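You operate a simulated robot arm through the tools that you are given. There is no shell and no other tool.

You run a simulated robot arm. Do the job below in one go: nothing can be reset, and whatever is moved stays where it is left.

## Task
Seat the purple spool, set the drag to 20 g, wind 30 cm of cord and brake it.
Fine: swing the green lever in and set the drag before winding; leave both so.

Only the result counts: the job must be done as asked and must still hold three seconds after the hand-in. Knocking over, shifting, dropping, spilling or breaking anything else fails it.

## Robot
A 7-joint arm with a two-finger parallel gripper, fixed in place. Base frame: the origin is at the foot of the arm, x ahead of it, y to its left, z up. Units: m, degrees, N and s.
With the tool pointing down near the work surface it reaches from about 0.44 to 0.92 m from the base axis. Its first joint turns from -143.0 to 143.0 degrees. Payload 3 kg.
Tool frame: the origin (TCP) lies between the finger pads and is the grasp point; the fingertips stand 0.03 m ahead of it; z points along the fingers, y is the line along which they close. The gripper opens to 0.094 m. The fingers are 0.028 m wide and 0.01 m thick; the gripper's body (0.05 by 0.096 m) begins 0.055 m behind the TCP.
Orientation is told as [roll, pitch, yaw] about the base's x, y, z axes, in that order, counted from this pose: with the fingers straight down and closing along the base's y, the tool's x points along the base's -x, its y along +y and its z along -z.

## Interface
- The arm moves only by the tool servo_tool. Its argument "moves" is one flat list of numbers, 7 for each row, row after row: the shift along the tool's x, y, z in m, then the turn, a rotation vector about the tool's x, y, z in degrees, then the finger opening in m, from 0 to 0.094. In form: [tx, ty, tz, ax, ay, az, jaw, tx, ty, tz, ax, ay, az, jaw, ...]. A call has 1 to 20 rows; each row shifts and turns the commanded pose from where the row before left it, along the tool's axes as they then stand. Each row takes 0.2 s and may step no farther than 0.05 m and 8.6 degrees from the row before; otherwise, or with a gripper value out of range, the whole call is refused. A pose out of reach is approached as far as the arm can. The call stops where the force on the tool passes 90 N (or 10 N more than at its start, if that is more) or the arm is blocked; 0.2 s more then pass. The fingers move at their own pace (about 0.072 m/s each) and stop on an object; they squeeze with about 26 N. The grip force told is the motor's: it shows also when the fingers shut on nothing. Time passes only in rows, and 0.2 s behind the last, so rows that do not move let the fingers close. It gives the time, the measured TCP pose, the force on the tool (base axes), the opening and the grip force at its end, in the units of the frame above (readings bear some noise), with the torque about the TCP (base axes, N m) and any sound that the robot's microphone picked up, and new pictures: "pictures" is both (left out), scene, wrist or none.
- Cameras (640 x 400 px; columns grow to the right, rows downward): "scene" is fixed at [0.2213, 0.4985, 1.5795]; the picture's right is [-0.60, -0.80, 0.00], its down [-0.67, 0.50, -0.55] and it looks along [0.44, -0.33, -0.84] (base axes); focal length 297 px, centre (320, 200). "wrist" rides on the gripper at [0.076, 0.014, -0.102] in the tool frame; the picture's right is [-0.18, 0.98, 0.00], its down [-0.75, -0.14, -0.64] and it looks along [-0.63, -0.12, 0.77] (tool axes); focal length 243 px, centre (320, 200). There is no depth. A picture from a camera that has moved, and an enlarged one, comes with that camera's place and axes in the base frame and with its lens.
- close_up(camera, box): a new picture of the part [left, top, right, bottom] of that camera's present view, enlarged. No time passes.
- job_done(): hands the job in; it is judged then, once.

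Nothing tells you positions but the pictures and the camera data. Unless the task says otherwise, let go and move clear before handing in.

The tools are called after "Emit:" as name(argument=value, ...) on one line, values as JSON. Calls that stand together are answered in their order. servo_tool: Moves the arm, as the interface text tells. Its arguments: {"type":"object","properties":{"moves":{"type":"array","items":{"type":"number"}},"pictures":{"type":"string","enum":["both","scene","wrist","none"]}},"required":["moves"]} The other tools are called the same way: close_up (camera, box) takes an enlarged picture of a part of a camera's view; job_done () hands the job in.

At the start:

```text
time_s: 0.0
tool_pos: [0.5386, 0.1087, 1.2089]
tool_rot: [0.1, 0.0, 0.0]
contact_force: [0.0, 0.1, 0.5]
ft_torque: [0.0, 0.01, -0.02]
gripper_width: 0.0939
grasp_force: 0.1
```

scene: 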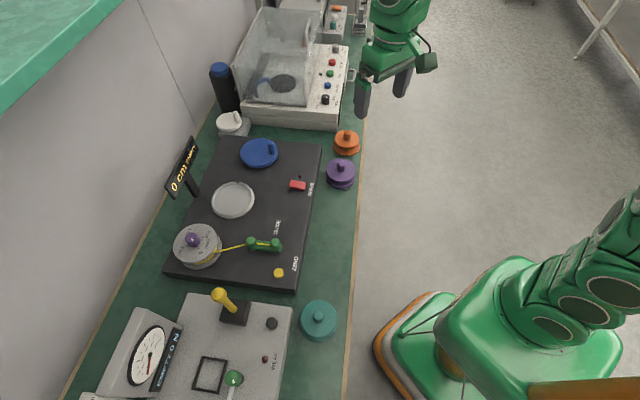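
wrist: 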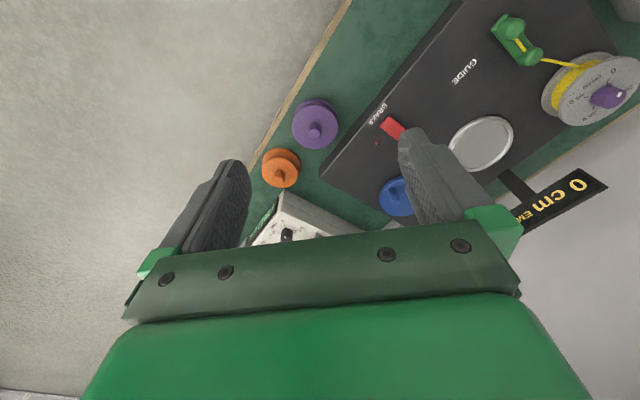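

I see a winding board (black plate) with a cord supply reel, a green guide, an empty round seat, a blue crank disc, a red brake switch, and loose spools on the bench's right edge. I'll look closer before moving.

Emit:
close_up(camera="scene", box=[150, 120, 370, 300])

Emit:
close_up(camera="scene", box=[220, 120, 370, 210])

Emit:
close_up(camera="scene", box=[160, 200, 310, 300])

Emit:
close_up(camera="scene", box=[80, 270, 350, 400])

Emit:
close_up(camera="scene", box=[200, 0, 370, 140])

Emit:
close_up(camera="wrist", box=[370, 0, 640, 220])

```text
2.22 times, centred on (260, 210) of scene
camera zoom: at [0.2213, 0.4985, 1.5795], right [-0.6, -0.8, 0.0], down [-0.67, 0.5, -0.55], along [0.44, -0.33, -0.84], focal length 660 px, centre (453, 178)
```

zoom: 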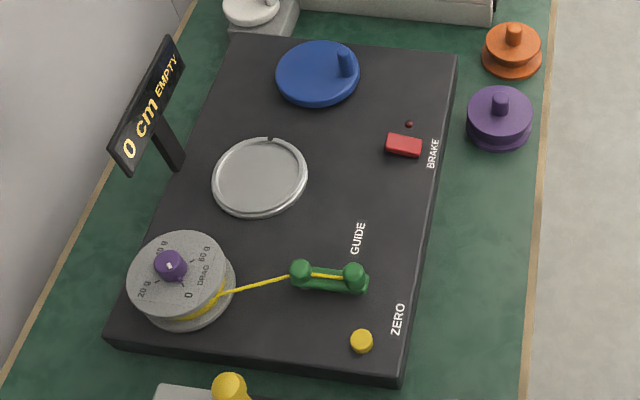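

```text
4.27 times, centred on (295, 165) of scene
camera zoom: at [0.2213, 0.4985, 1.5795], right [-0.6, -0.8, 0.0], down [-0.67, 0.5, -0.55], along [0.44, -0.33, -0.84], focal length 1266 px, centre (427, 349)
```

zoom: 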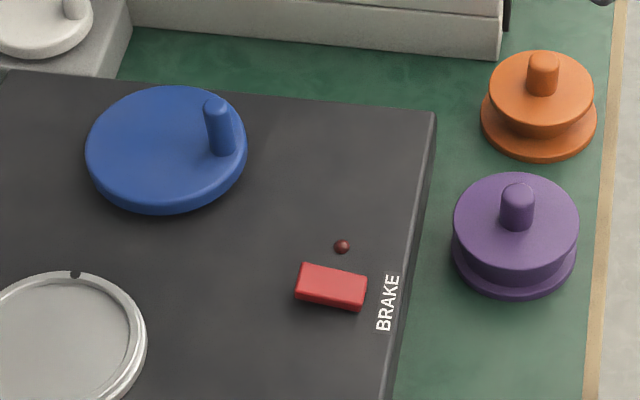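

```text
4.00 times, centred on (235, 250) of scene
camera zoom: at [0.2213, 0.4985, 1.5795], right [-0.6, -0.8, 0.0], down [-0.67, 0.5, -0.55], along [0.44, -0.33, -0.84], focal length 1187 px, centre (660, 0)
```

zoom: 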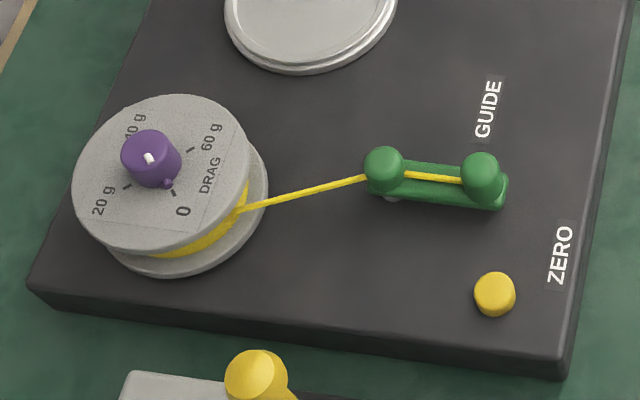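

```text
2.37 times, centred on (215, 335) of scene
camera zoom: at [0.2213, 0.4985, 1.5795], right [-0.6, -0.8, 0.0], down [-0.67, 0.5, -0.55], along [0.44, -0.33, -0.84], focal length 704 px, centre (569, -120)
```

zoom: 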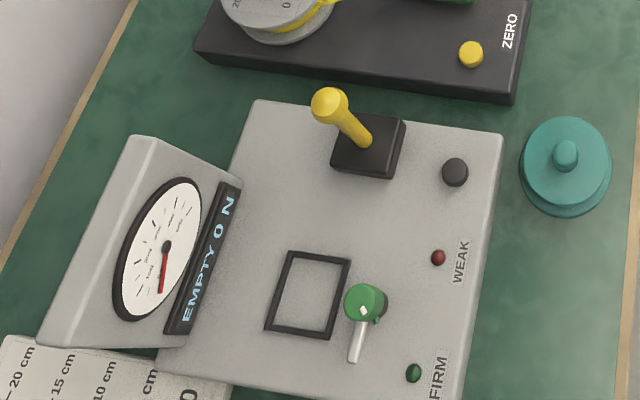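

```text
2.86 times, centred on (285, 70) of scene
camera zoom: at [0.2213, 0.4985, 1.5795], right [-0.6, -0.8, 0.0], down [-0.67, 0.5, -0.55], along [0.44, -0.33, -0.84], focal length 848 px, centre (420, 571)
```

zoom: 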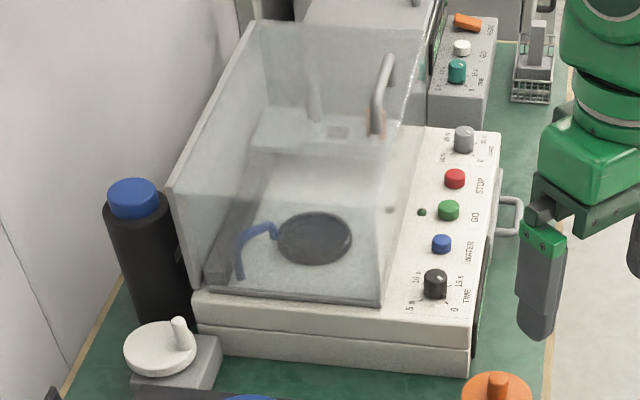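

```text
1.82 times, centred on (505, 110) of wrist
camera zoom: at [0.463, 0.1226, 1.3114], right [0.18, 0.98, 0.0], down [0.75, -0.14, 0.64], along [0.63, -0.12, -0.77], focal length 441 px, centre (-16, 364)
```

zoom: 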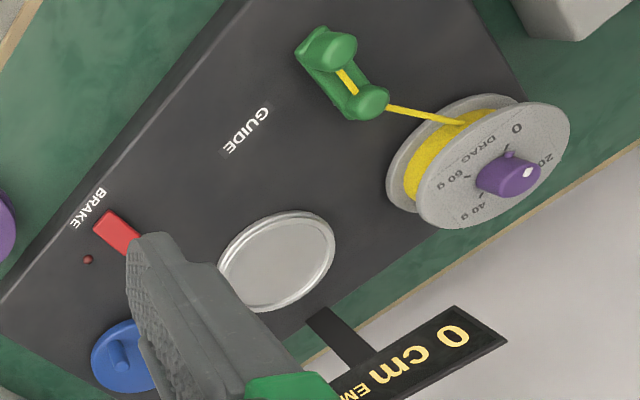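

The purple spool is at about (0.68, 0.07), the seat at about (0.76, 0.41), the drag knob near (0.67, 0.56), the brake near (0.69, 0.23) and the blue crank near (0.86, 0.26). I'll move over the board at height for better views.

Emit:
servo_tool(moves=[-0.002, 0.038, 0.022, 0, 0, 0, 0.094, -0.002, 0.038, 0.022, 0, 0, 0, 0.094, -0.002, 0.038, 0.022, 0, 0, 0, 0.094, -0.002, 0.038, 0.022, 0, 0, 0, 0.094, -0.002, 0.038, 0.022, 0, 0, 0, 0.094], pictures="both")

```text
time_s: 1.2
tool_pos: [0.5494, 0.2989, 1.0994]
tool_rot: [0.0, 0.0, 0.0]
contact_force: [0.3, 0.1, -0.2]
ft_torque: [-0.05, -0.01, 0.02]
gripper_width: 0.0939
grasp_force: 0.0
camera wrist: at [0.4731, 0.3139, 1.2024], right [0.18, 0.98, 0.0], down [0.75, -0.14, 0.64], along [0.63, -0.12, -0.77], focal length 243 px, centre (320, 200)
```

scene: 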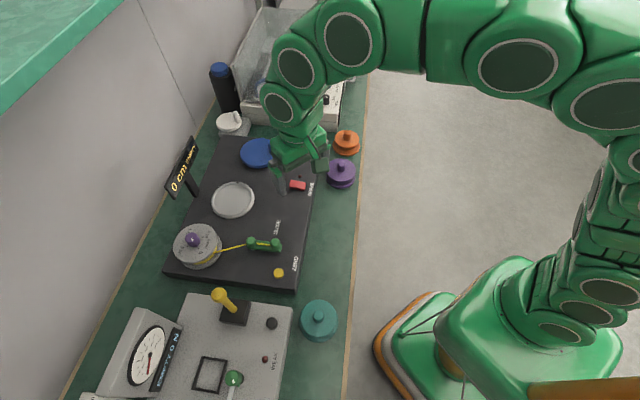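
wrist: 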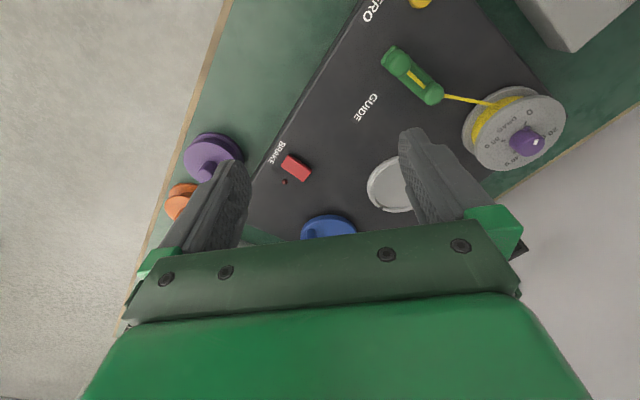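

The view is partly occluded by the gripper, but the guide, reel and brake show up in the upper part. I'll zoom in there.

Emit:
close_up(camera="wrist", box=[360, 30, 600, 180])

Emit:
close_up(camera="wrist", box=[160, 110, 400, 260])

```text
2.67 times, centred on (480, 105) of wrist
camera zoom: at [0.4731, 0.3139, 1.2024], right [0.18, 0.98, 0.0], down [0.75, -0.14, 0.64], along [0.63, -0.12, -0.77], focal length 647 px, centre (-107, 453)
```

zoom: 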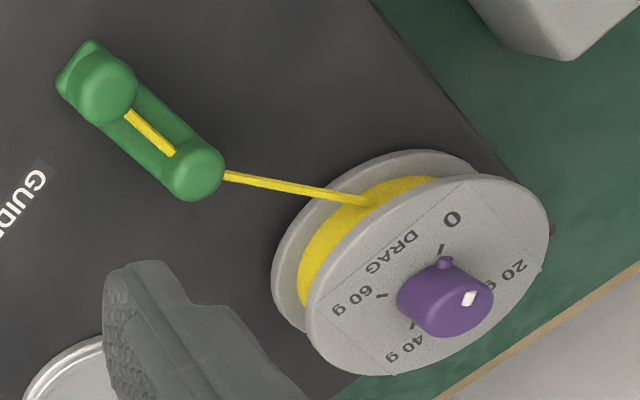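

```text
2.67 times, centred on (280, 185) of wrist
camera zoom: at [0.4731, 0.3139, 1.2024], right [0.18, 0.98, 0.0], down [0.75, -0.14, 0.64], along [0.63, -0.12, -0.77], focal length 647 px, centre (427, 240)
```

zoom: 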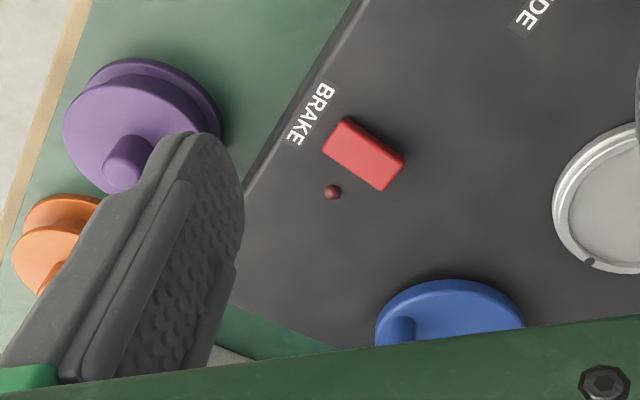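

Brake sits at about (0.698, 0.229, 0.831) and the drag knob top at about (0.661, 0.555, 0.925). Next I'll get a close view of the purple spool.

Emit:
servo_tool(moves=[-0.0117, -0.0367, 0.022, 0, 0, 0, 0.094, -0.0117, -0.0367, 0.022, 0, 0, 0, 0.094, -0.0117, -0.0367, 0.022, 0, 0, 0, 0.094, -0.0117, -0.0367, 0.022, 0, 0, 0, 0.094, -0.0117, -0.0367, 0.022, 0, 0, 0, 0.094, -0.0117, -0.0367, 0.022, 0, 0, 0, 0.094], pictures="wrist")

Emit:
close_up(camera="wrist", box=[200, 60, 440, 210])

Emit:
close_up(camera="wrist", box=[400, 0, 640, 150])

```text
time_s: 2.6
tool_pos: [0.6184, 0.0764, 0.9646]
tool_rot: [0.0, 0.0, 0.1]
contact_force: [0.0, -0.4, -0.1]
ft_torque: [-0.02, 0.02, 0.0]
gripper_width: 0.0942
grasp_force: 0.1
camera wrist: at [0.5428, 0.0917, 1.0677], right [0.18, 0.98, 0.0], down [0.75, -0.14, 0.64], along [0.63, -0.12, -0.77], focal length 243 px, centre (320, 200)
```

wrist: 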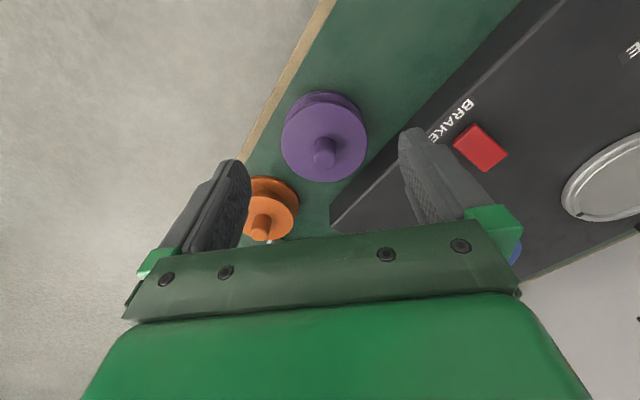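

```text
2.67 times, centred on (320, 135) of wrist
camera zoom: at [0.5428, 0.0917, 1.0677], right [0.18, 0.98, 0.0], down [0.75, -0.14, 0.64], along [0.63, -0.12, -0.77], focal length 647 px, centre (320, 373)
```

zoom: 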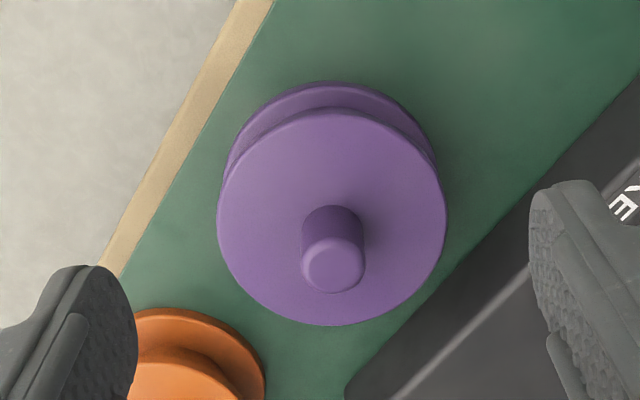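

```text
2.67 times, centred on (520, 75) of wrist
camera zoom: at [0.5428, 0.0917, 1.0677], right [0.18, 0.98, 0.0], down [0.75, -0.14, 0.64], along [0.63, -0.12, -0.77], focal length 647 px, centre (-213, 533)
```

zoom: 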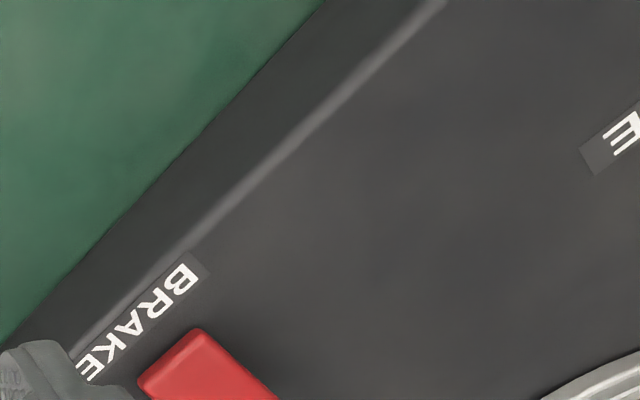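

The purple spool's stem is at about (0.677, 0.072), with its top near z 0.84 and the upper flange near 0.80. I'll move above it and partly close the jaws.

Emit:
servo_tool(moves=[-0.029, -0.002, 0.02, 0, 0, 0, 0.07, -0.029, -0.002, 0.02, 0, 0, 0, 0.07, 0, 0, 0.025, 0, 0, 0, 0.07, 0, 0, 0, 0, 0, 0, 0.07], pictures="both")

Emit:
close_up(camera="scene", box=[260, 90, 400, 200])

Emit:
close_up(camera="wrist", box=[200, 60, 440, 250])

```text
time_s: 3.6
tool_pos: [0.6759, 0.0725, 0.9026]
tool_rot: [-0.1, 0.1, 0.0]
contact_force: [0.5, 0.4, 0.6]
ft_torque: [0.0, -0.01, 0.02]
gripper_width: 0.07
grasp_force: 0.2
camera wrist: at [0.6003, 0.0885, 1.0046], right [0.18, 0.98, 0.0], down [0.75, -0.14, 0.64], along [0.63, -0.12, -0.77], focal length 243 px, centre (320, 200)
```

scene: 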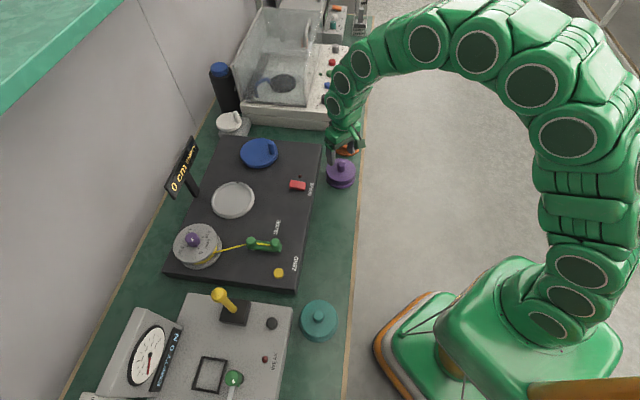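
wrist: 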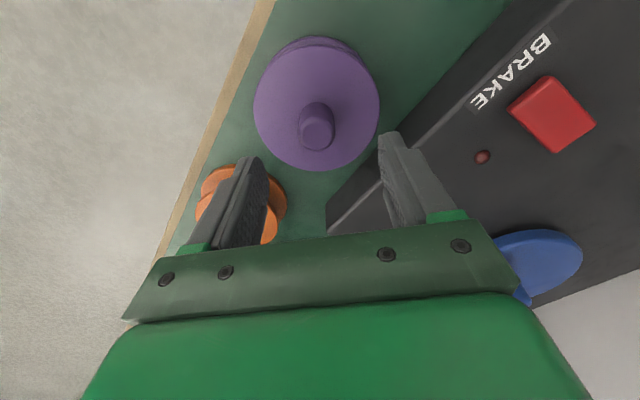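

```text
3.64 times, centred on (330, 145) of scene
camera zoom: at [0.2213, 0.4985, 1.5795], right [-0.6, -0.8, 0.0], down [-0.67, 0.5, -0.55], along [0.44, -0.33, -0.84], focal length 1079 px, centre (284, 400)
```

zoom: 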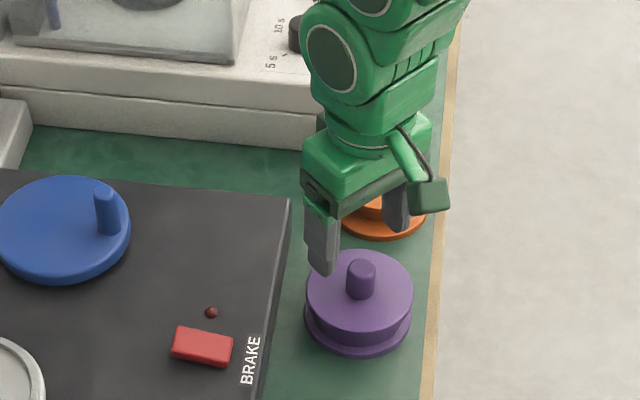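

```text
2.11 times, centred on (320, 155) of wrist
camera zoom: at [0.6003, 0.0885, 1.0046], right [0.18, 0.98, 0.0], down [0.75, -0.14, 0.64], along [0.63, -0.12, -0.77], focal length 511 px, centre (320, 295)
```

zoom: 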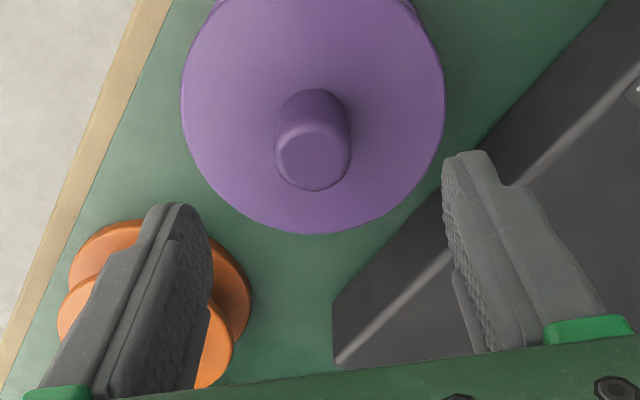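

The stem refines to about (0.680, 0.070), top about 0.836. I'll descend around it and close.

Emit:
servo_tool(moves=[-0.004, -0.0025, 0.03, 0, 0, 0, 0.07, 0, 0, 0.025, 0, 0, 0, 0.07, 0, 0, 0.0156, 0, 0, 0, 0.07, 0, 0, 0, 0, 0, 0, 0.07], pictures="both")

Emit:
close_up(camera="scene", box=[260, 90, 400, 200])

Emit:
close_up(camera="wrist", box=[200, 60, 440, 250])

```text
time_s: 4.3
tool_pos: [0.6817, 0.071, 0.8495]
tool_rot: [0.0, -0.3, 0.0]
contact_force: [-7.1, -0.4, 37.9]
ft_torque: [-0.08, 0.46, 0.08]
gripper_width: 0.07
grasp_force: 0.1
stopped in row 3: the force on the tool passed its limit at 141 N (the readings are from after the stop); the commanded pose is now the measured one
camera wrist: at [0.6054, 0.0856, 0.952], right [0.18, 0.98, 0.0], down [0.75, -0.14, 0.65], along [0.63, -0.12, -0.76], focal length 243 px, centre (320, 200)
```

scene: 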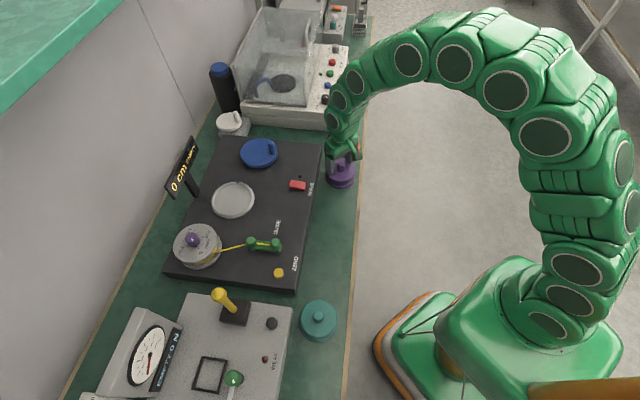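
wrist: 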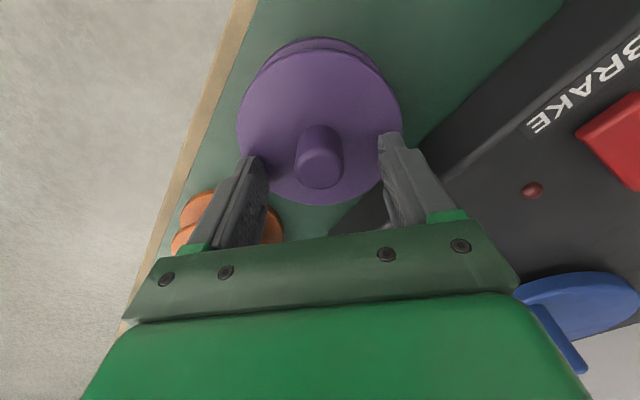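

```text
3.64 times, centred on (330, 145) of scene
camera zoom: at [0.2213, 0.4985, 1.5795], right [-0.6, -0.8, 0.0], down [-0.67, 0.5, -0.55], along [0.44, -0.33, -0.84], focal length 1079 px, centre (284, 400)
```

zoom: 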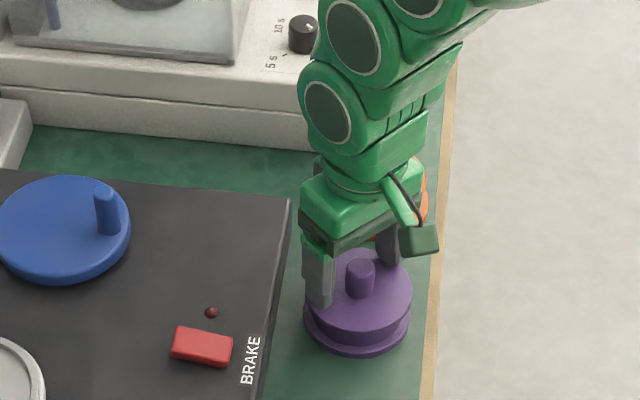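

```text
2.11 times, centred on (320, 155) of wrist
camera zoom: at [0.6054, 0.0856, 0.952], right [0.18, 0.98, 0.0], down [0.75, -0.14, 0.65], along [0.63, -0.12, -0.76], focal length 511 px, centre (320, 295)
```

zoom: 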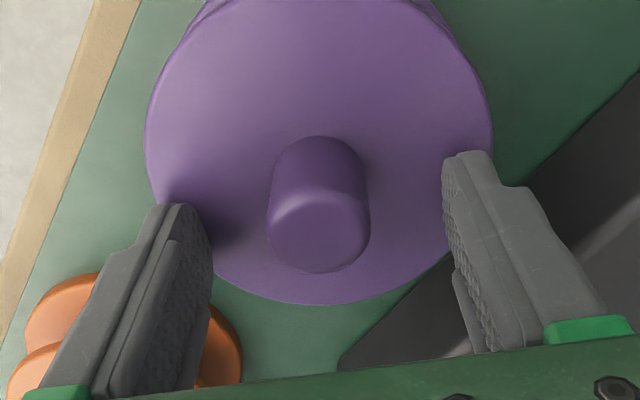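

The fingertips met the upper flange earlier than estimated (flange top ≈ 0.82), so the stem is at about (0.667, 0.0735) with its top near 0.855. I'll lift slightly, recenter, and check.

Emit:
servo_tool(moves=[0, 0, -0.006, 0, 0, 0, 0.07, 0.014, 0.002, 0, 0, 0, 0, 0.07, 0, 0, 0, 0, 0, 0, 0.07], pictures="wrist")

Emit:
close_up(camera="scene", box=[290, 110, 390, 200])

```text
time_s: 5.1
tool_pos: [0.6658, 0.0729, 0.855]
tool_rot: [0.0, -0.1, 0.0]
contact_force: [0.5, -0.5, 0.1]
ft_torque: [0.02, 0.01, 0.0]
gripper_width: 0.0701
grasp_force: 0.0
camera wrist: at [0.5905, 0.0874, 0.957], right [0.18, 0.98, 0.0], down [0.75, -0.14, 0.64], along [0.63, -0.12, -0.77], focal length 243 px, centre (320, 200)
```

wrist: 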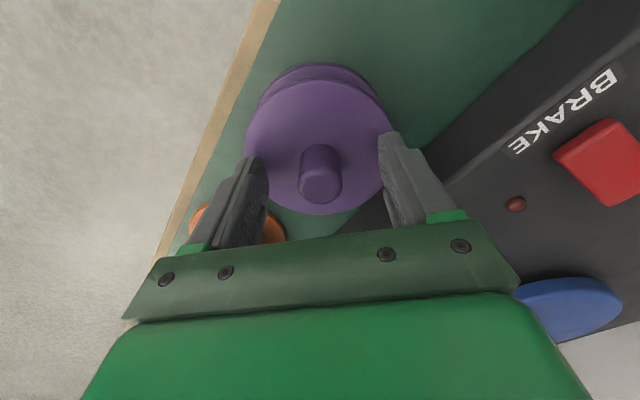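

```text
4.44 times, centred on (340, 155) of scene
camera zoom: at [0.2213, 0.4985, 1.5795], right [-0.6, -0.8, 0.0], down [-0.67, 0.5, -0.55], along [0.44, -0.33, -0.84], focal length 1319 px, centre (231, 400)
```

zoom: 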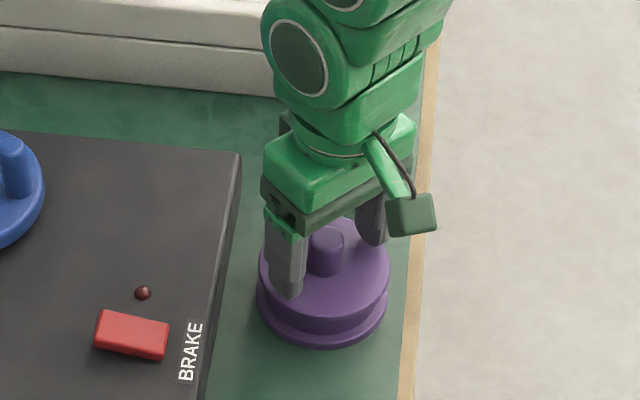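

The stem is centered between the fingers. Closing on it.

Emit:
servo_tool(moves=[0, 0, 0, 0, 0, 0, 0.04, 0, 0, 0, 0, 0, 0, 0.0, 0, 0, 0, 0, 0, 0, 0.0, 0, 0, 0, 0, 0, 0, 0.0], pictures="wrist")

```text
time_s: 6.1
tool_pos: [0.6668, 0.0725, 0.8548]
tool_rot: [0.0, -0.2, 0.0]
contact_force: [-0.3, -0.4, 0.0]
ft_torque: [0.04, -0.04, -0.04]
gripper_width: 0.0253
grasp_force: 25.6
camera wrist: at [0.5904, 0.0874, 0.9568], right [0.18, 0.98, 0.0], down [0.75, -0.14, 0.64], along [0.63, -0.12, -0.77], focal length 243 px, centre (320, 200)
```

wrist: 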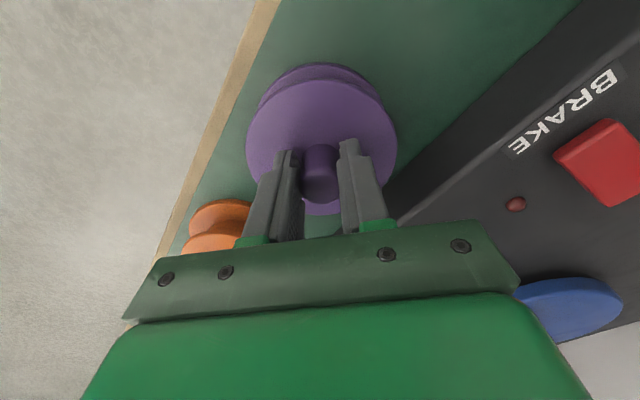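

Gripped at 25 mm. I'll lift straight up and check the spool comes along.

Emit:
servo_tool(moves=[0, 0, -0.01, 0, 0, 0, 0, 0, 0, -0.025, 0, 0, 0, 0, 0, 0, -0.035, 0, 0, 0, 0, 0, 0, -0.035, 0, 0, 0, 0, 0, 0, -0.035, 0, 0, 0, 0, 0, 0, 0, 0, 0, 0, 0], pictures="both")

Emit:
close_up(camera="scene", box=[270, 80, 390, 200])

```text
time_s: 7.5
tool_pos: [0.6692, 0.0727, 0.995]
tool_rot: [0.0, -0.1, 0.0]
contact_force: [-0.4, -0.9, -0.5]
ft_torque: [0.01, -0.03, 0.04]
gripper_width: 0.0253
grasp_force: 26.0
camera wrist: at [0.5929, 0.0873, 1.0972], right [0.18, 0.98, 0.0], down [0.75, -0.14, 0.64], along [0.63, -0.12, -0.77], focal length 243 px, centre (320, 200)
```

scene: 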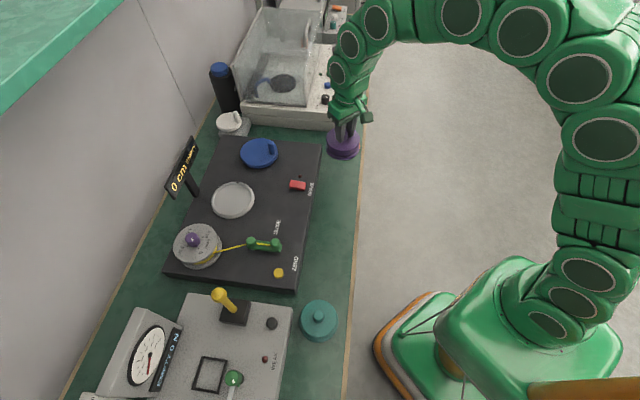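
wrist: 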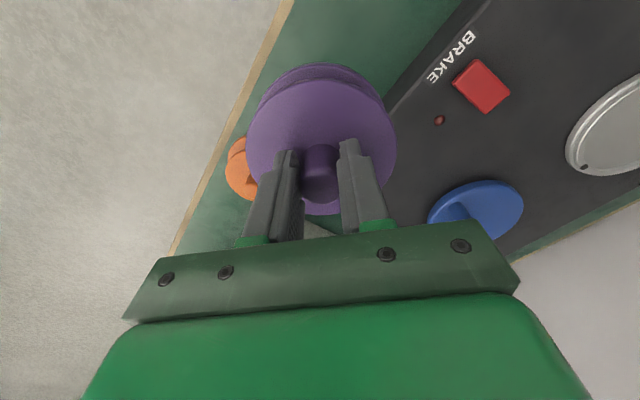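

```text
3.33 times, centred on (330, 140) of scene
camera zoom: at [0.2213, 0.4985, 1.5795], right [-0.6, -0.8, 0.0], down [-0.67, 0.5, -0.55], along [0.44, -0.33, -0.84], focal length 989 px, centre (287, 400)
```

zoom: 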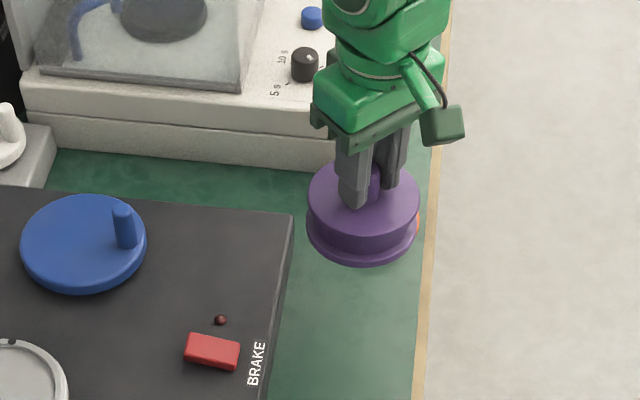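

The spool is held firmly. I'll carry it at height toward the board and re-measure the seat from the wrist camera.

Emit:
servo_tool(moves=[0, 0.04, 0, 0, 0, 0, 0, 0, 0.045, 0, 0, 0, 0, 0, 0, 0.045, 0, 0, 0, 0, 0, 0, 0.045, 0, 0, 0, 0, 0, 0, 0.03, 0, 0, 0, 0, 0, 0, 0, 0, 0, 0, 0, 0], pictures="both")

Emit:
close_up(camera="wrist", box=[340, 60, 640, 240])

Emit:
close_up(camera="wrist", box=[440, 0, 640, 120])

```text
time_s: 8.9
tool_pos: [0.6661, 0.2771, 0.9938]
tool_rot: [0.0, -0.1, 0.0]
contact_force: [0.5, -0.1, -0.4]
ft_torque: [0.03, -0.01, 0.04]
gripper_width: 0.0254
grasp_force: 26.0
camera wrist: at [0.5907, 0.2925, 1.0975], right [0.18, 0.98, 0.0], down [0.75, -0.14, 0.64], along [0.63, -0.12, -0.77], focal length 243 px, centre (320, 200)
```

scene: 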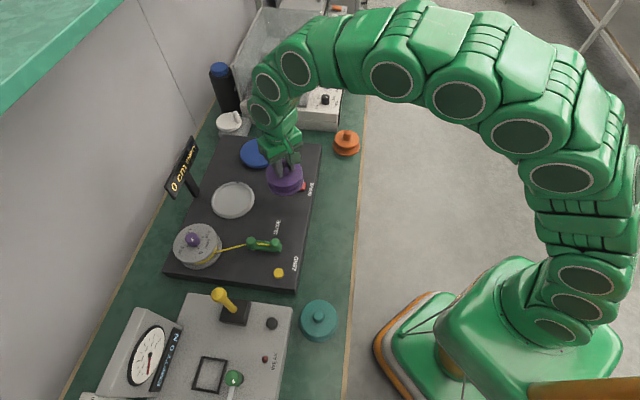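
wrist: 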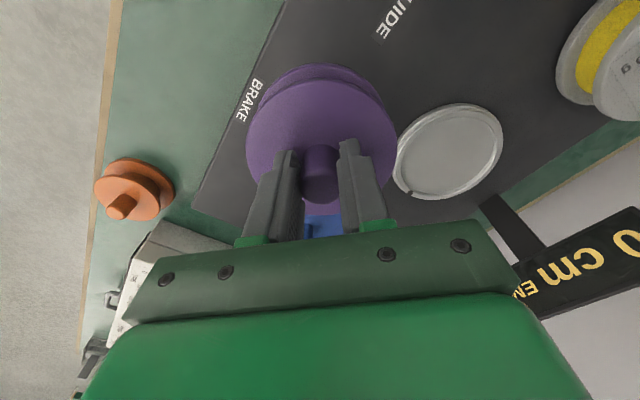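

```text
2.13 times, centred on (490, 150) of wrist
camera zoom: at [0.5907, 0.2925, 1.0975], right [0.18, 0.98, 0.0], down [0.75, -0.14, 0.64], along [0.63, -0.12, -0.77], focal length 518 px, centre (-43, 307)
```

zoom: 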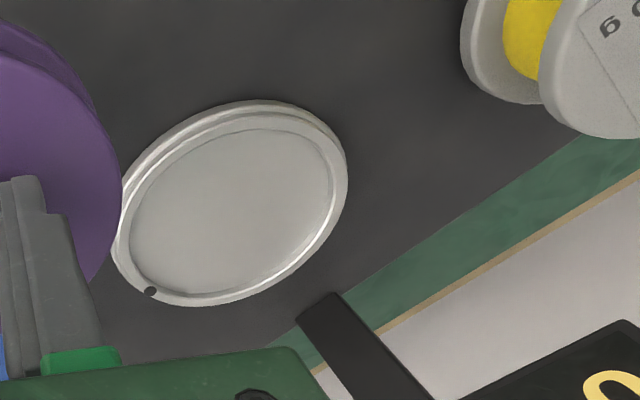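

```text
3.20 times, centred on (540, 60) of wrist
camera zoom: at [0.5907, 0.2925, 1.0975], right [0.18, 0.98, 0.0], down [0.75, -0.14, 0.64], along [0.63, -0.12, -0.77], focal length 776 px, centre (-384, 648)
```

zoom: 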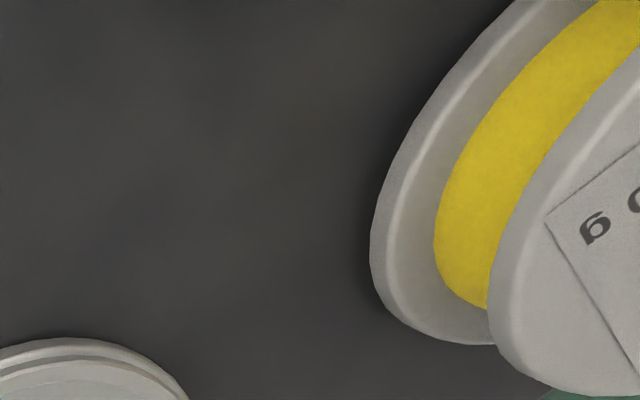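

The seat centre works out to about (0.768, 0.4225), floor near z 0.83. I'll check how the spool sits in the grip before placing.

Emit:
close_up(camera="wrist", box=[220, 50, 420, 240])

Emit:
close_up(camera="scene", box=[230, 110, 340, 220])

```text
2.11 times, centred on (320, 145) of wrist
camera zoom: at [0.5907, 0.2925, 1.0975], right [0.18, 0.98, 0.0], down [0.75, -0.14, 0.64], along [0.63, -0.12, -0.77], focal length 511 px, centre (320, 316)
```

zoom: 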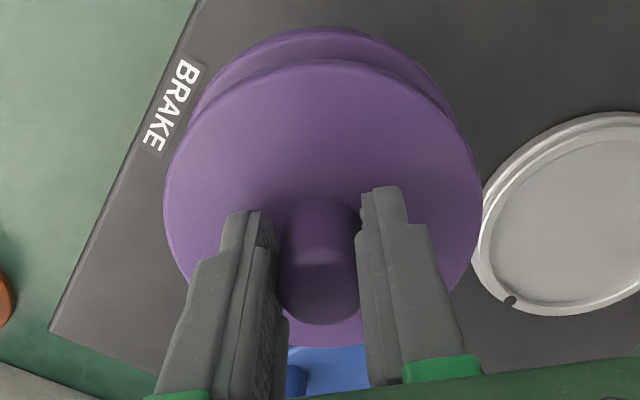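

```text
3.64 times, centred on (285, 165) of scene
camera zoom: at [0.2213, 0.4985, 1.5795], right [-0.6, -0.8, 0.0], down [-0.67, 0.5, -0.55], along [0.44, -0.33, -0.84], focal length 1079 px, centre (447, 327)
```

zoom: 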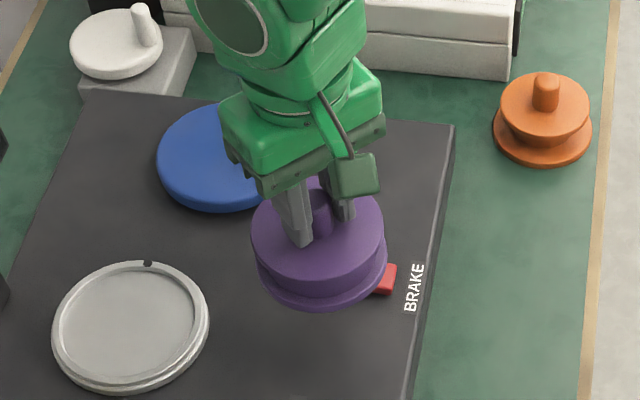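

The spool centre is offset about +4 mm in x from the TCP. I'll move to a spot beside the seat for a better measurement of it.

Emit:
servo_tool(moves=[-0.035, 0.005, 0.008, 0, 0, 0, 0, -0.035, 0.005, 0.008, 0, 0, 0, 0, -0.03, 0.005, 0.008, 0, 0, 0, 0, 0, 0, 0, 0, 0, 0, 0], pictures="both")

Emit:
close_up(camera="wrist", box=[390, 0, 590, 160])

Emit:
close_up(camera="wrist", box=[220, 50, 420, 240])

```text
time_s: 9.9
tool_pos: [0.7675, 0.2936, 0.9735]
tool_rot: [-0.1, -0.1, -0.1]
contact_force: [0.0, 0.7, -1.0]
ft_torque: [-0.01, -0.04, 0.02]
gripper_width: 0.0253
grasp_force: 26.2
camera wrist: at [0.6911, 0.3083, 1.0753], right [0.18, 0.98, 0.0], down [0.75, -0.14, 0.64], along [0.63, -0.12, -0.76], focal length 243 px, centre (320, 200)
```

scene: 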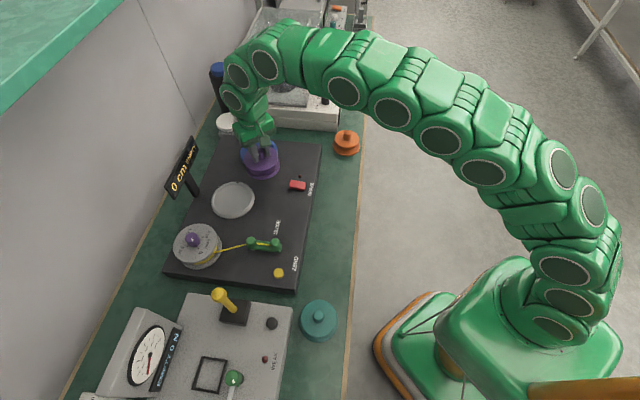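
wrist: 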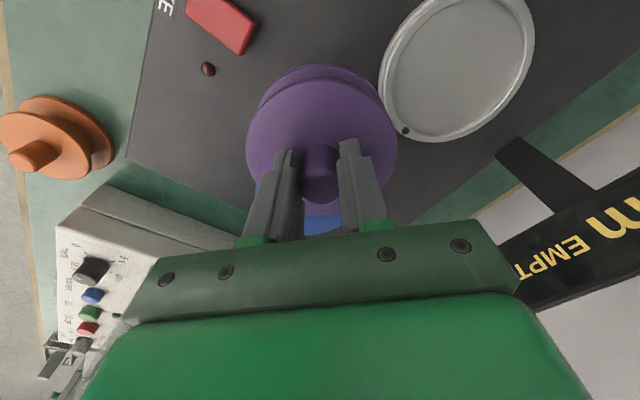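

```text
2.50 times, centred on (490, 80) of wrist
camera zoom: at [0.6911, 0.3083, 1.0753], right [0.18, 0.98, 0.0], down [0.75, -0.14, 0.64], along [0.63, -0.12, -0.76], focal length 606 px, centre (-105, 500)
```

zoom: 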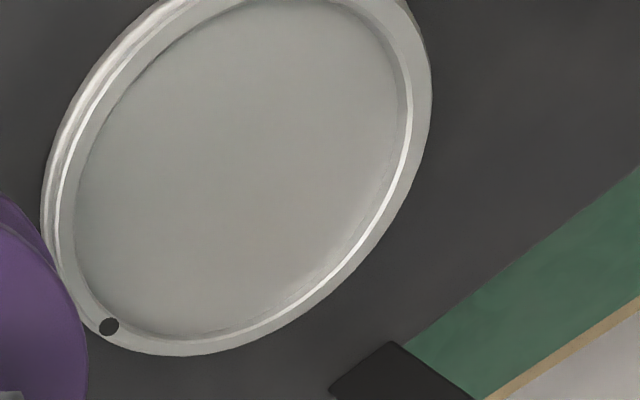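

```text
2.11 times, centred on (320, 145) of wrist
camera zoom: at [0.6911, 0.3083, 1.0753], right [0.18, 0.98, 0.0], down [0.75, -0.14, 0.64], along [0.63, -0.12, -0.76], focal length 511 px, centre (320, 316)
```

zoom: 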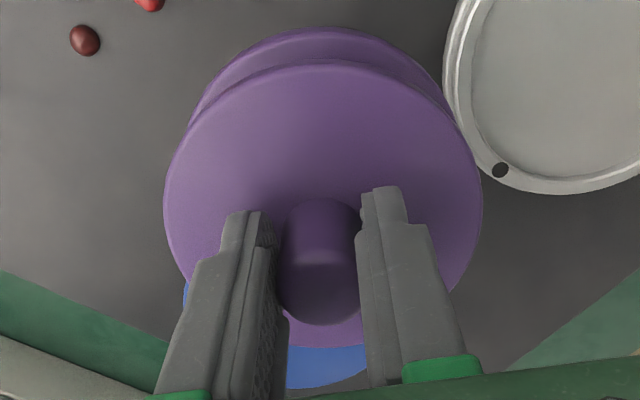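

Seat centre is now about (0.7695, 0.4215). I'll hover the spool just above it and check alignment from both cameras.

Emit:
servo_tool(moves=[0.001, 0.032, 0.0, 0, 0, 0, 0, 0.001, 0.032, 0.0, 0, 0, 0, 0, 0.001, 0.032, 0.01, 0, 0, 0, 0, 0, 0.031, 0.015, 0, 0, 0, 0, 0, 0, 0.0185, 0, 0, 0, 0, 0, 0, 0, 0, 0, 0, 0], pictures="both")

Emit:
close_up(camera="wrist", box=[200, 0, 440, 240])

Emit:
close_up(camera="scene", box=[180, 140, 290, 240])

```text
time_s: 11.3
tool_pos: [0.7632, 0.4195, 0.9265]
tool_rot: [-0.1, -0.1, 0.0]
contact_force: [-0.7, 0.6, -0.2]
ft_torque: [0.0, 0.0, -0.01]
gripper_width: 0.0252
grasp_force: 26.0
camera wrist: at [0.687, 0.4346, 1.0293], right [0.18, 0.98, 0.0], down [0.75, -0.14, 0.64], along [0.63, -0.12, -0.77], focal length 243 px, centre (320, 200)
```

scene: 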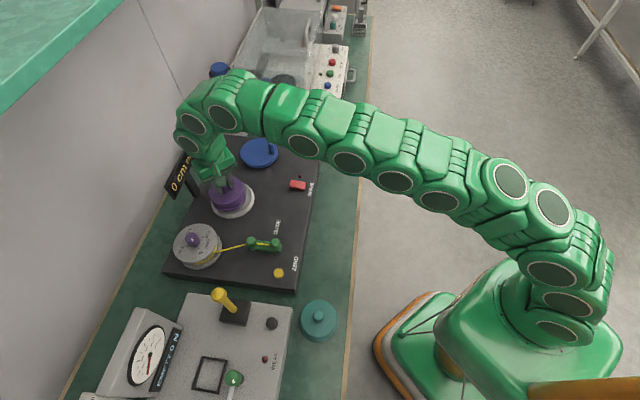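
wrist: 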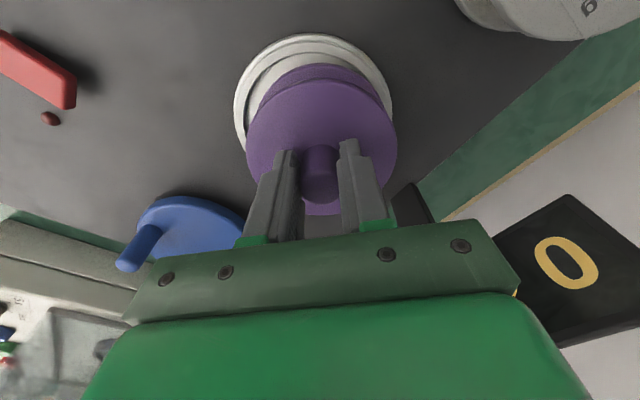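

```text
1.67 times, centred on (320, 120) of wrist
camera zoom: at [0.687, 0.4346, 1.0293], right [0.18, 0.98, 0.0], down [0.75, -0.14, 0.64], along [0.63, -0.12, -0.77], focal length 404 px, centre (320, 333)
```

zoom: 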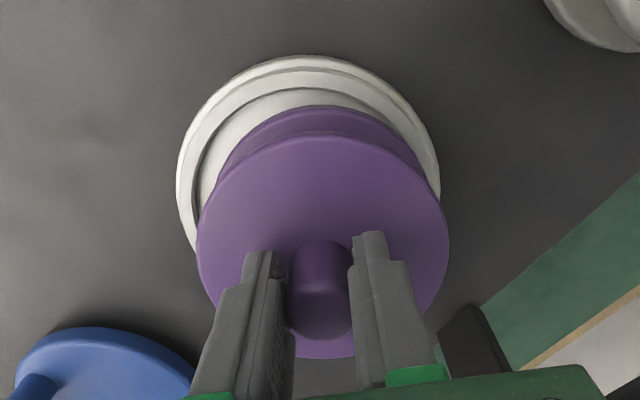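

```text
4.00 times, centred on (235, 190) of scene
camera zoom: at [0.2213, 0.4985, 1.5795], right [-0.6, -0.8, 0.0], down [-0.67, 0.5, -0.55], along [0.44, -0.33, -0.84], focal length 1187 px, centre (660, 240)
```

zoom: 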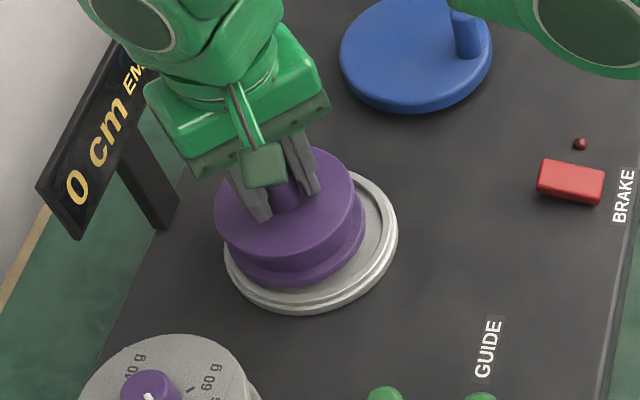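

The spool looks slightly right of the seat in the wrist view (a few mm). I'll zoom in to measure the rim more exactly.

Emit:
close_up(camera="wrist", box=[220, 20, 420, 145])

Emit:
close_up(camera="scene", box=[205, 170, 265, 225])

```text
3.20 times, centred on (320, 82) of wrist
camera zoom: at [0.687, 0.4346, 1.0293], right [0.18, 0.98, 0.0], down [0.75, -0.14, 0.64], along [0.63, -0.12, -0.77], focal length 776 px, centre (320, 576)
```

zoom: 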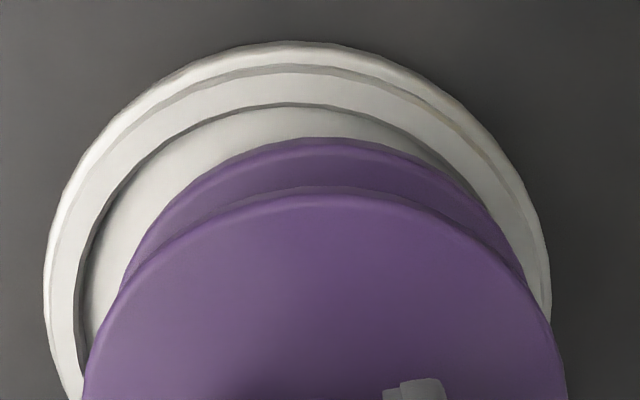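

```text
7.27 times, centred on (235, 198) of scene
camera zoom: at [0.2213, 0.4985, 1.5795], right [-0.6, -0.8, 0.0], down [-0.67, 0.5, -0.55], along [0.44, -0.33, -0.84], focal length 2158 px, centre (938, 218)
```

zoom: 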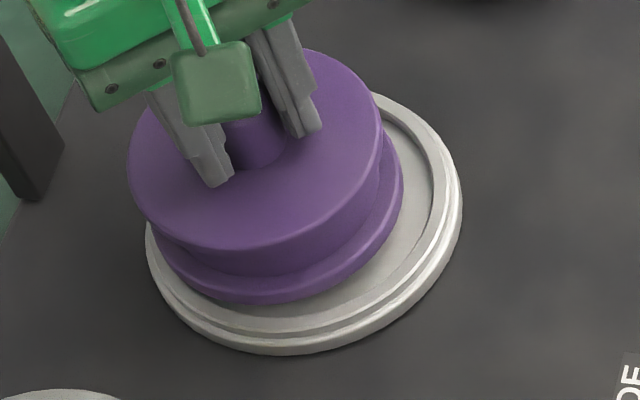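

The spool needs about 7 mm shift in −y. I'll correct and lower a bit, then recheck.

Emit:
servo_tool(moves=[0, -0.0065, 0.0, 0, 0, 0, 0, 0, 0, 0.006, 0, 0, 0, 0, 0, 0, 0, 0, 0, 0, 0], pictures="none")

Emit:
close_up(camera="wrist", box=[220, 20, 420, 145])

Emit:
close_up(camera="scene", box=[205, 170, 265, 225])

```text
time_s: 12.1
tool_pos: [0.7636, 0.4132, 0.9212]
tool_rot: [0.0, -0.2, 0.0]
contact_force: [-0.5, -0.1, -0.7]
ft_torque: [-0.02, 0.02, -0.02]
gripper_width: 0.0252
grasp_force: 26.2
```

```text
3.20 times, centred on (320, 82) of wrist
camera zoom: at [0.6878, 0.4282, 1.0236], right [0.18, 0.98, 0.0], down [0.75, -0.14, 0.64], along [0.63, -0.12, -0.77], focal length 776 px, centre (320, 576)
```

zoom: 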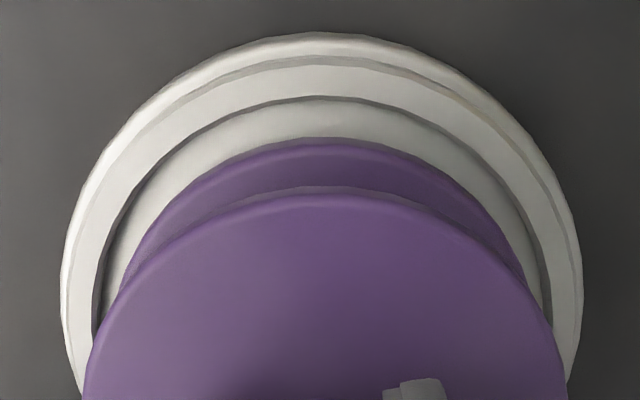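

```text
7.27 times, centred on (235, 198) of scene
camera zoom: at [0.2213, 0.4985, 1.5795], right [-0.6, -0.8, 0.0], down [-0.67, 0.5, -0.55], along [0.44, -0.33, -0.84], focal length 2158 px, centre (938, 218)
```

zoom: 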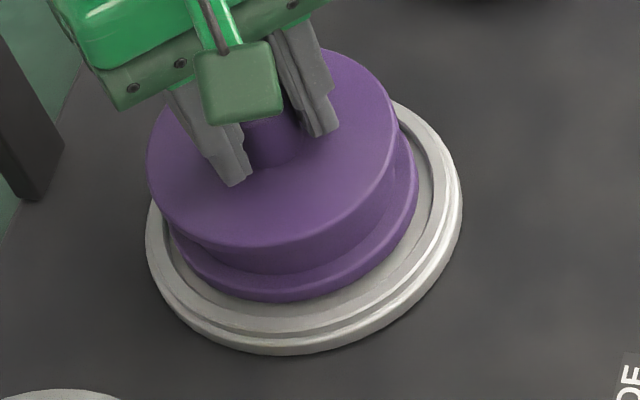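

Alignment looks good now. Lowering slowly to feel for contact.

Emit:
servo_tool(moves=[0.001, -0.001, 0.004, 0, 0, 0, 0, 0, 0, 0.004, 0, 0, 0, 0, 0, 0, 0.003, 0, 0, 0, 0, 0, 0, 0, 0, 0, 0, 0], pictures="none")

Emit:
close_up(camera="scene", box=[205, 170, 265, 225])

Emit:
close_up(camera="wrist", box=[220, 20, 420, 145])

```text
time_s: 13.1
tool_pos: [0.7651, 0.4129, 0.9141]
tool_rot: [0.2, -0.5, 0.0]
contact_force: [-0.8, -1.2, 53.2]
ft_torque: [-0.09, -0.49, 0.01]
gripper_width: 0.0254
grasp_force: 26.0
```

```text
7.27 times, centred on (235, 198) of scene
camera zoom: at [0.2213, 0.4985, 1.5795], right [-0.6, -0.8, 0.0], down [-0.67, 0.5, -0.55], along [0.44, -0.33, -0.84], focal length 2158 px, centre (938, 218)
```

zoom: 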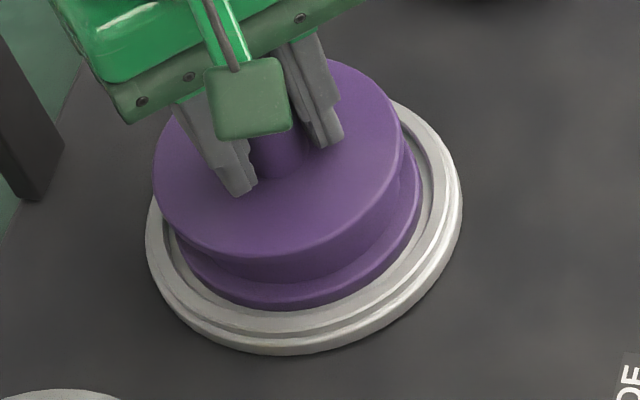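

```text
3.20 times, centred on (320, 82) of wrist
camera zoom: at [0.6873, 0.4276, 1.0154], right [0.18, 0.98, 0.0], down [0.75, -0.14, 0.65], along [0.64, -0.12, -0.76], focal length 776 px, centre (320, 576)
```

zoom: 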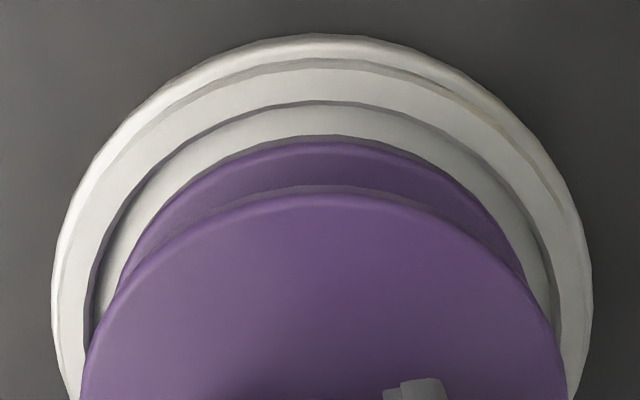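

Contact at z≈0.914. I'll back off and nudge a few millimetres toward the visible gap, then press lightly again to tell floor from rim.

Emit:
servo_tool(moves=[0, 0, -0.007, 0, 0, 0, 0, 0.003, -0.001, 0, 0, 0, 0, 0, 0, 0, 0.003, 0, 0, 0, 0, 0, 0, 0.002, 0, 0, 0, 0, 0, 0, 0, 0, 0, 0, 0], pictures="none")

Emit:
close_up(camera="scene", box=[205, 170, 265, 225])

Emit:
close_up(camera="wrist", box=[220, 20, 420, 145])

```text
time_s: 14.3
tool_pos: [0.7595, 0.412, 0.9139]
tool_rot: [0.1, -0.2, 0.0]
contact_force: [-9.7, -0.2, 31.3]
ft_torque: [-0.02, 0.24, -0.03]
gripper_width: 0.0257
grasp_force: 26.0
```

```text
7.27 times, centred on (235, 198) of scene
camera zoom: at [0.2213, 0.4985, 1.5795], right [-0.6, -0.8, 0.0], down [-0.67, 0.5, -0.55], along [0.44, -0.33, -0.84], focal length 2158 px, centre (938, 218)
```

zoom: 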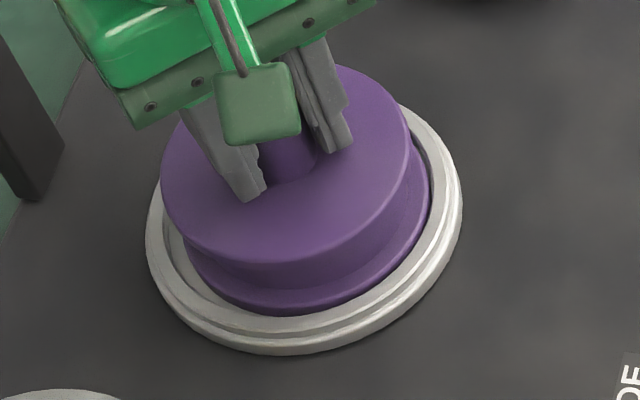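

```text
3.20 times, centred on (320, 82) of wrist
camera zoom: at [0.6835, 0.4263, 1.0158], right [0.18, 0.98, 0.0], down [0.75, -0.14, 0.64], along [0.63, -0.12, -0.76], focal length 776 px, centre (320, 576)
```

zoom: 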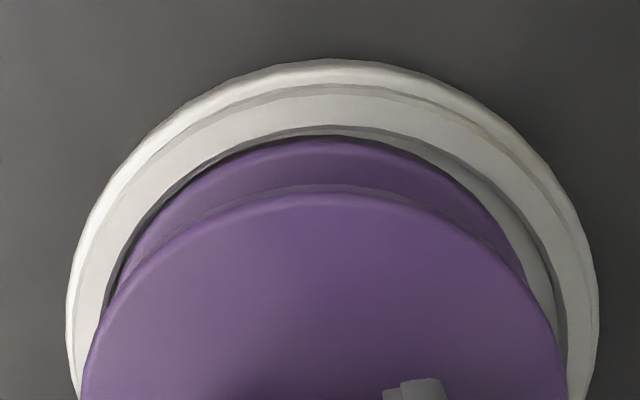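

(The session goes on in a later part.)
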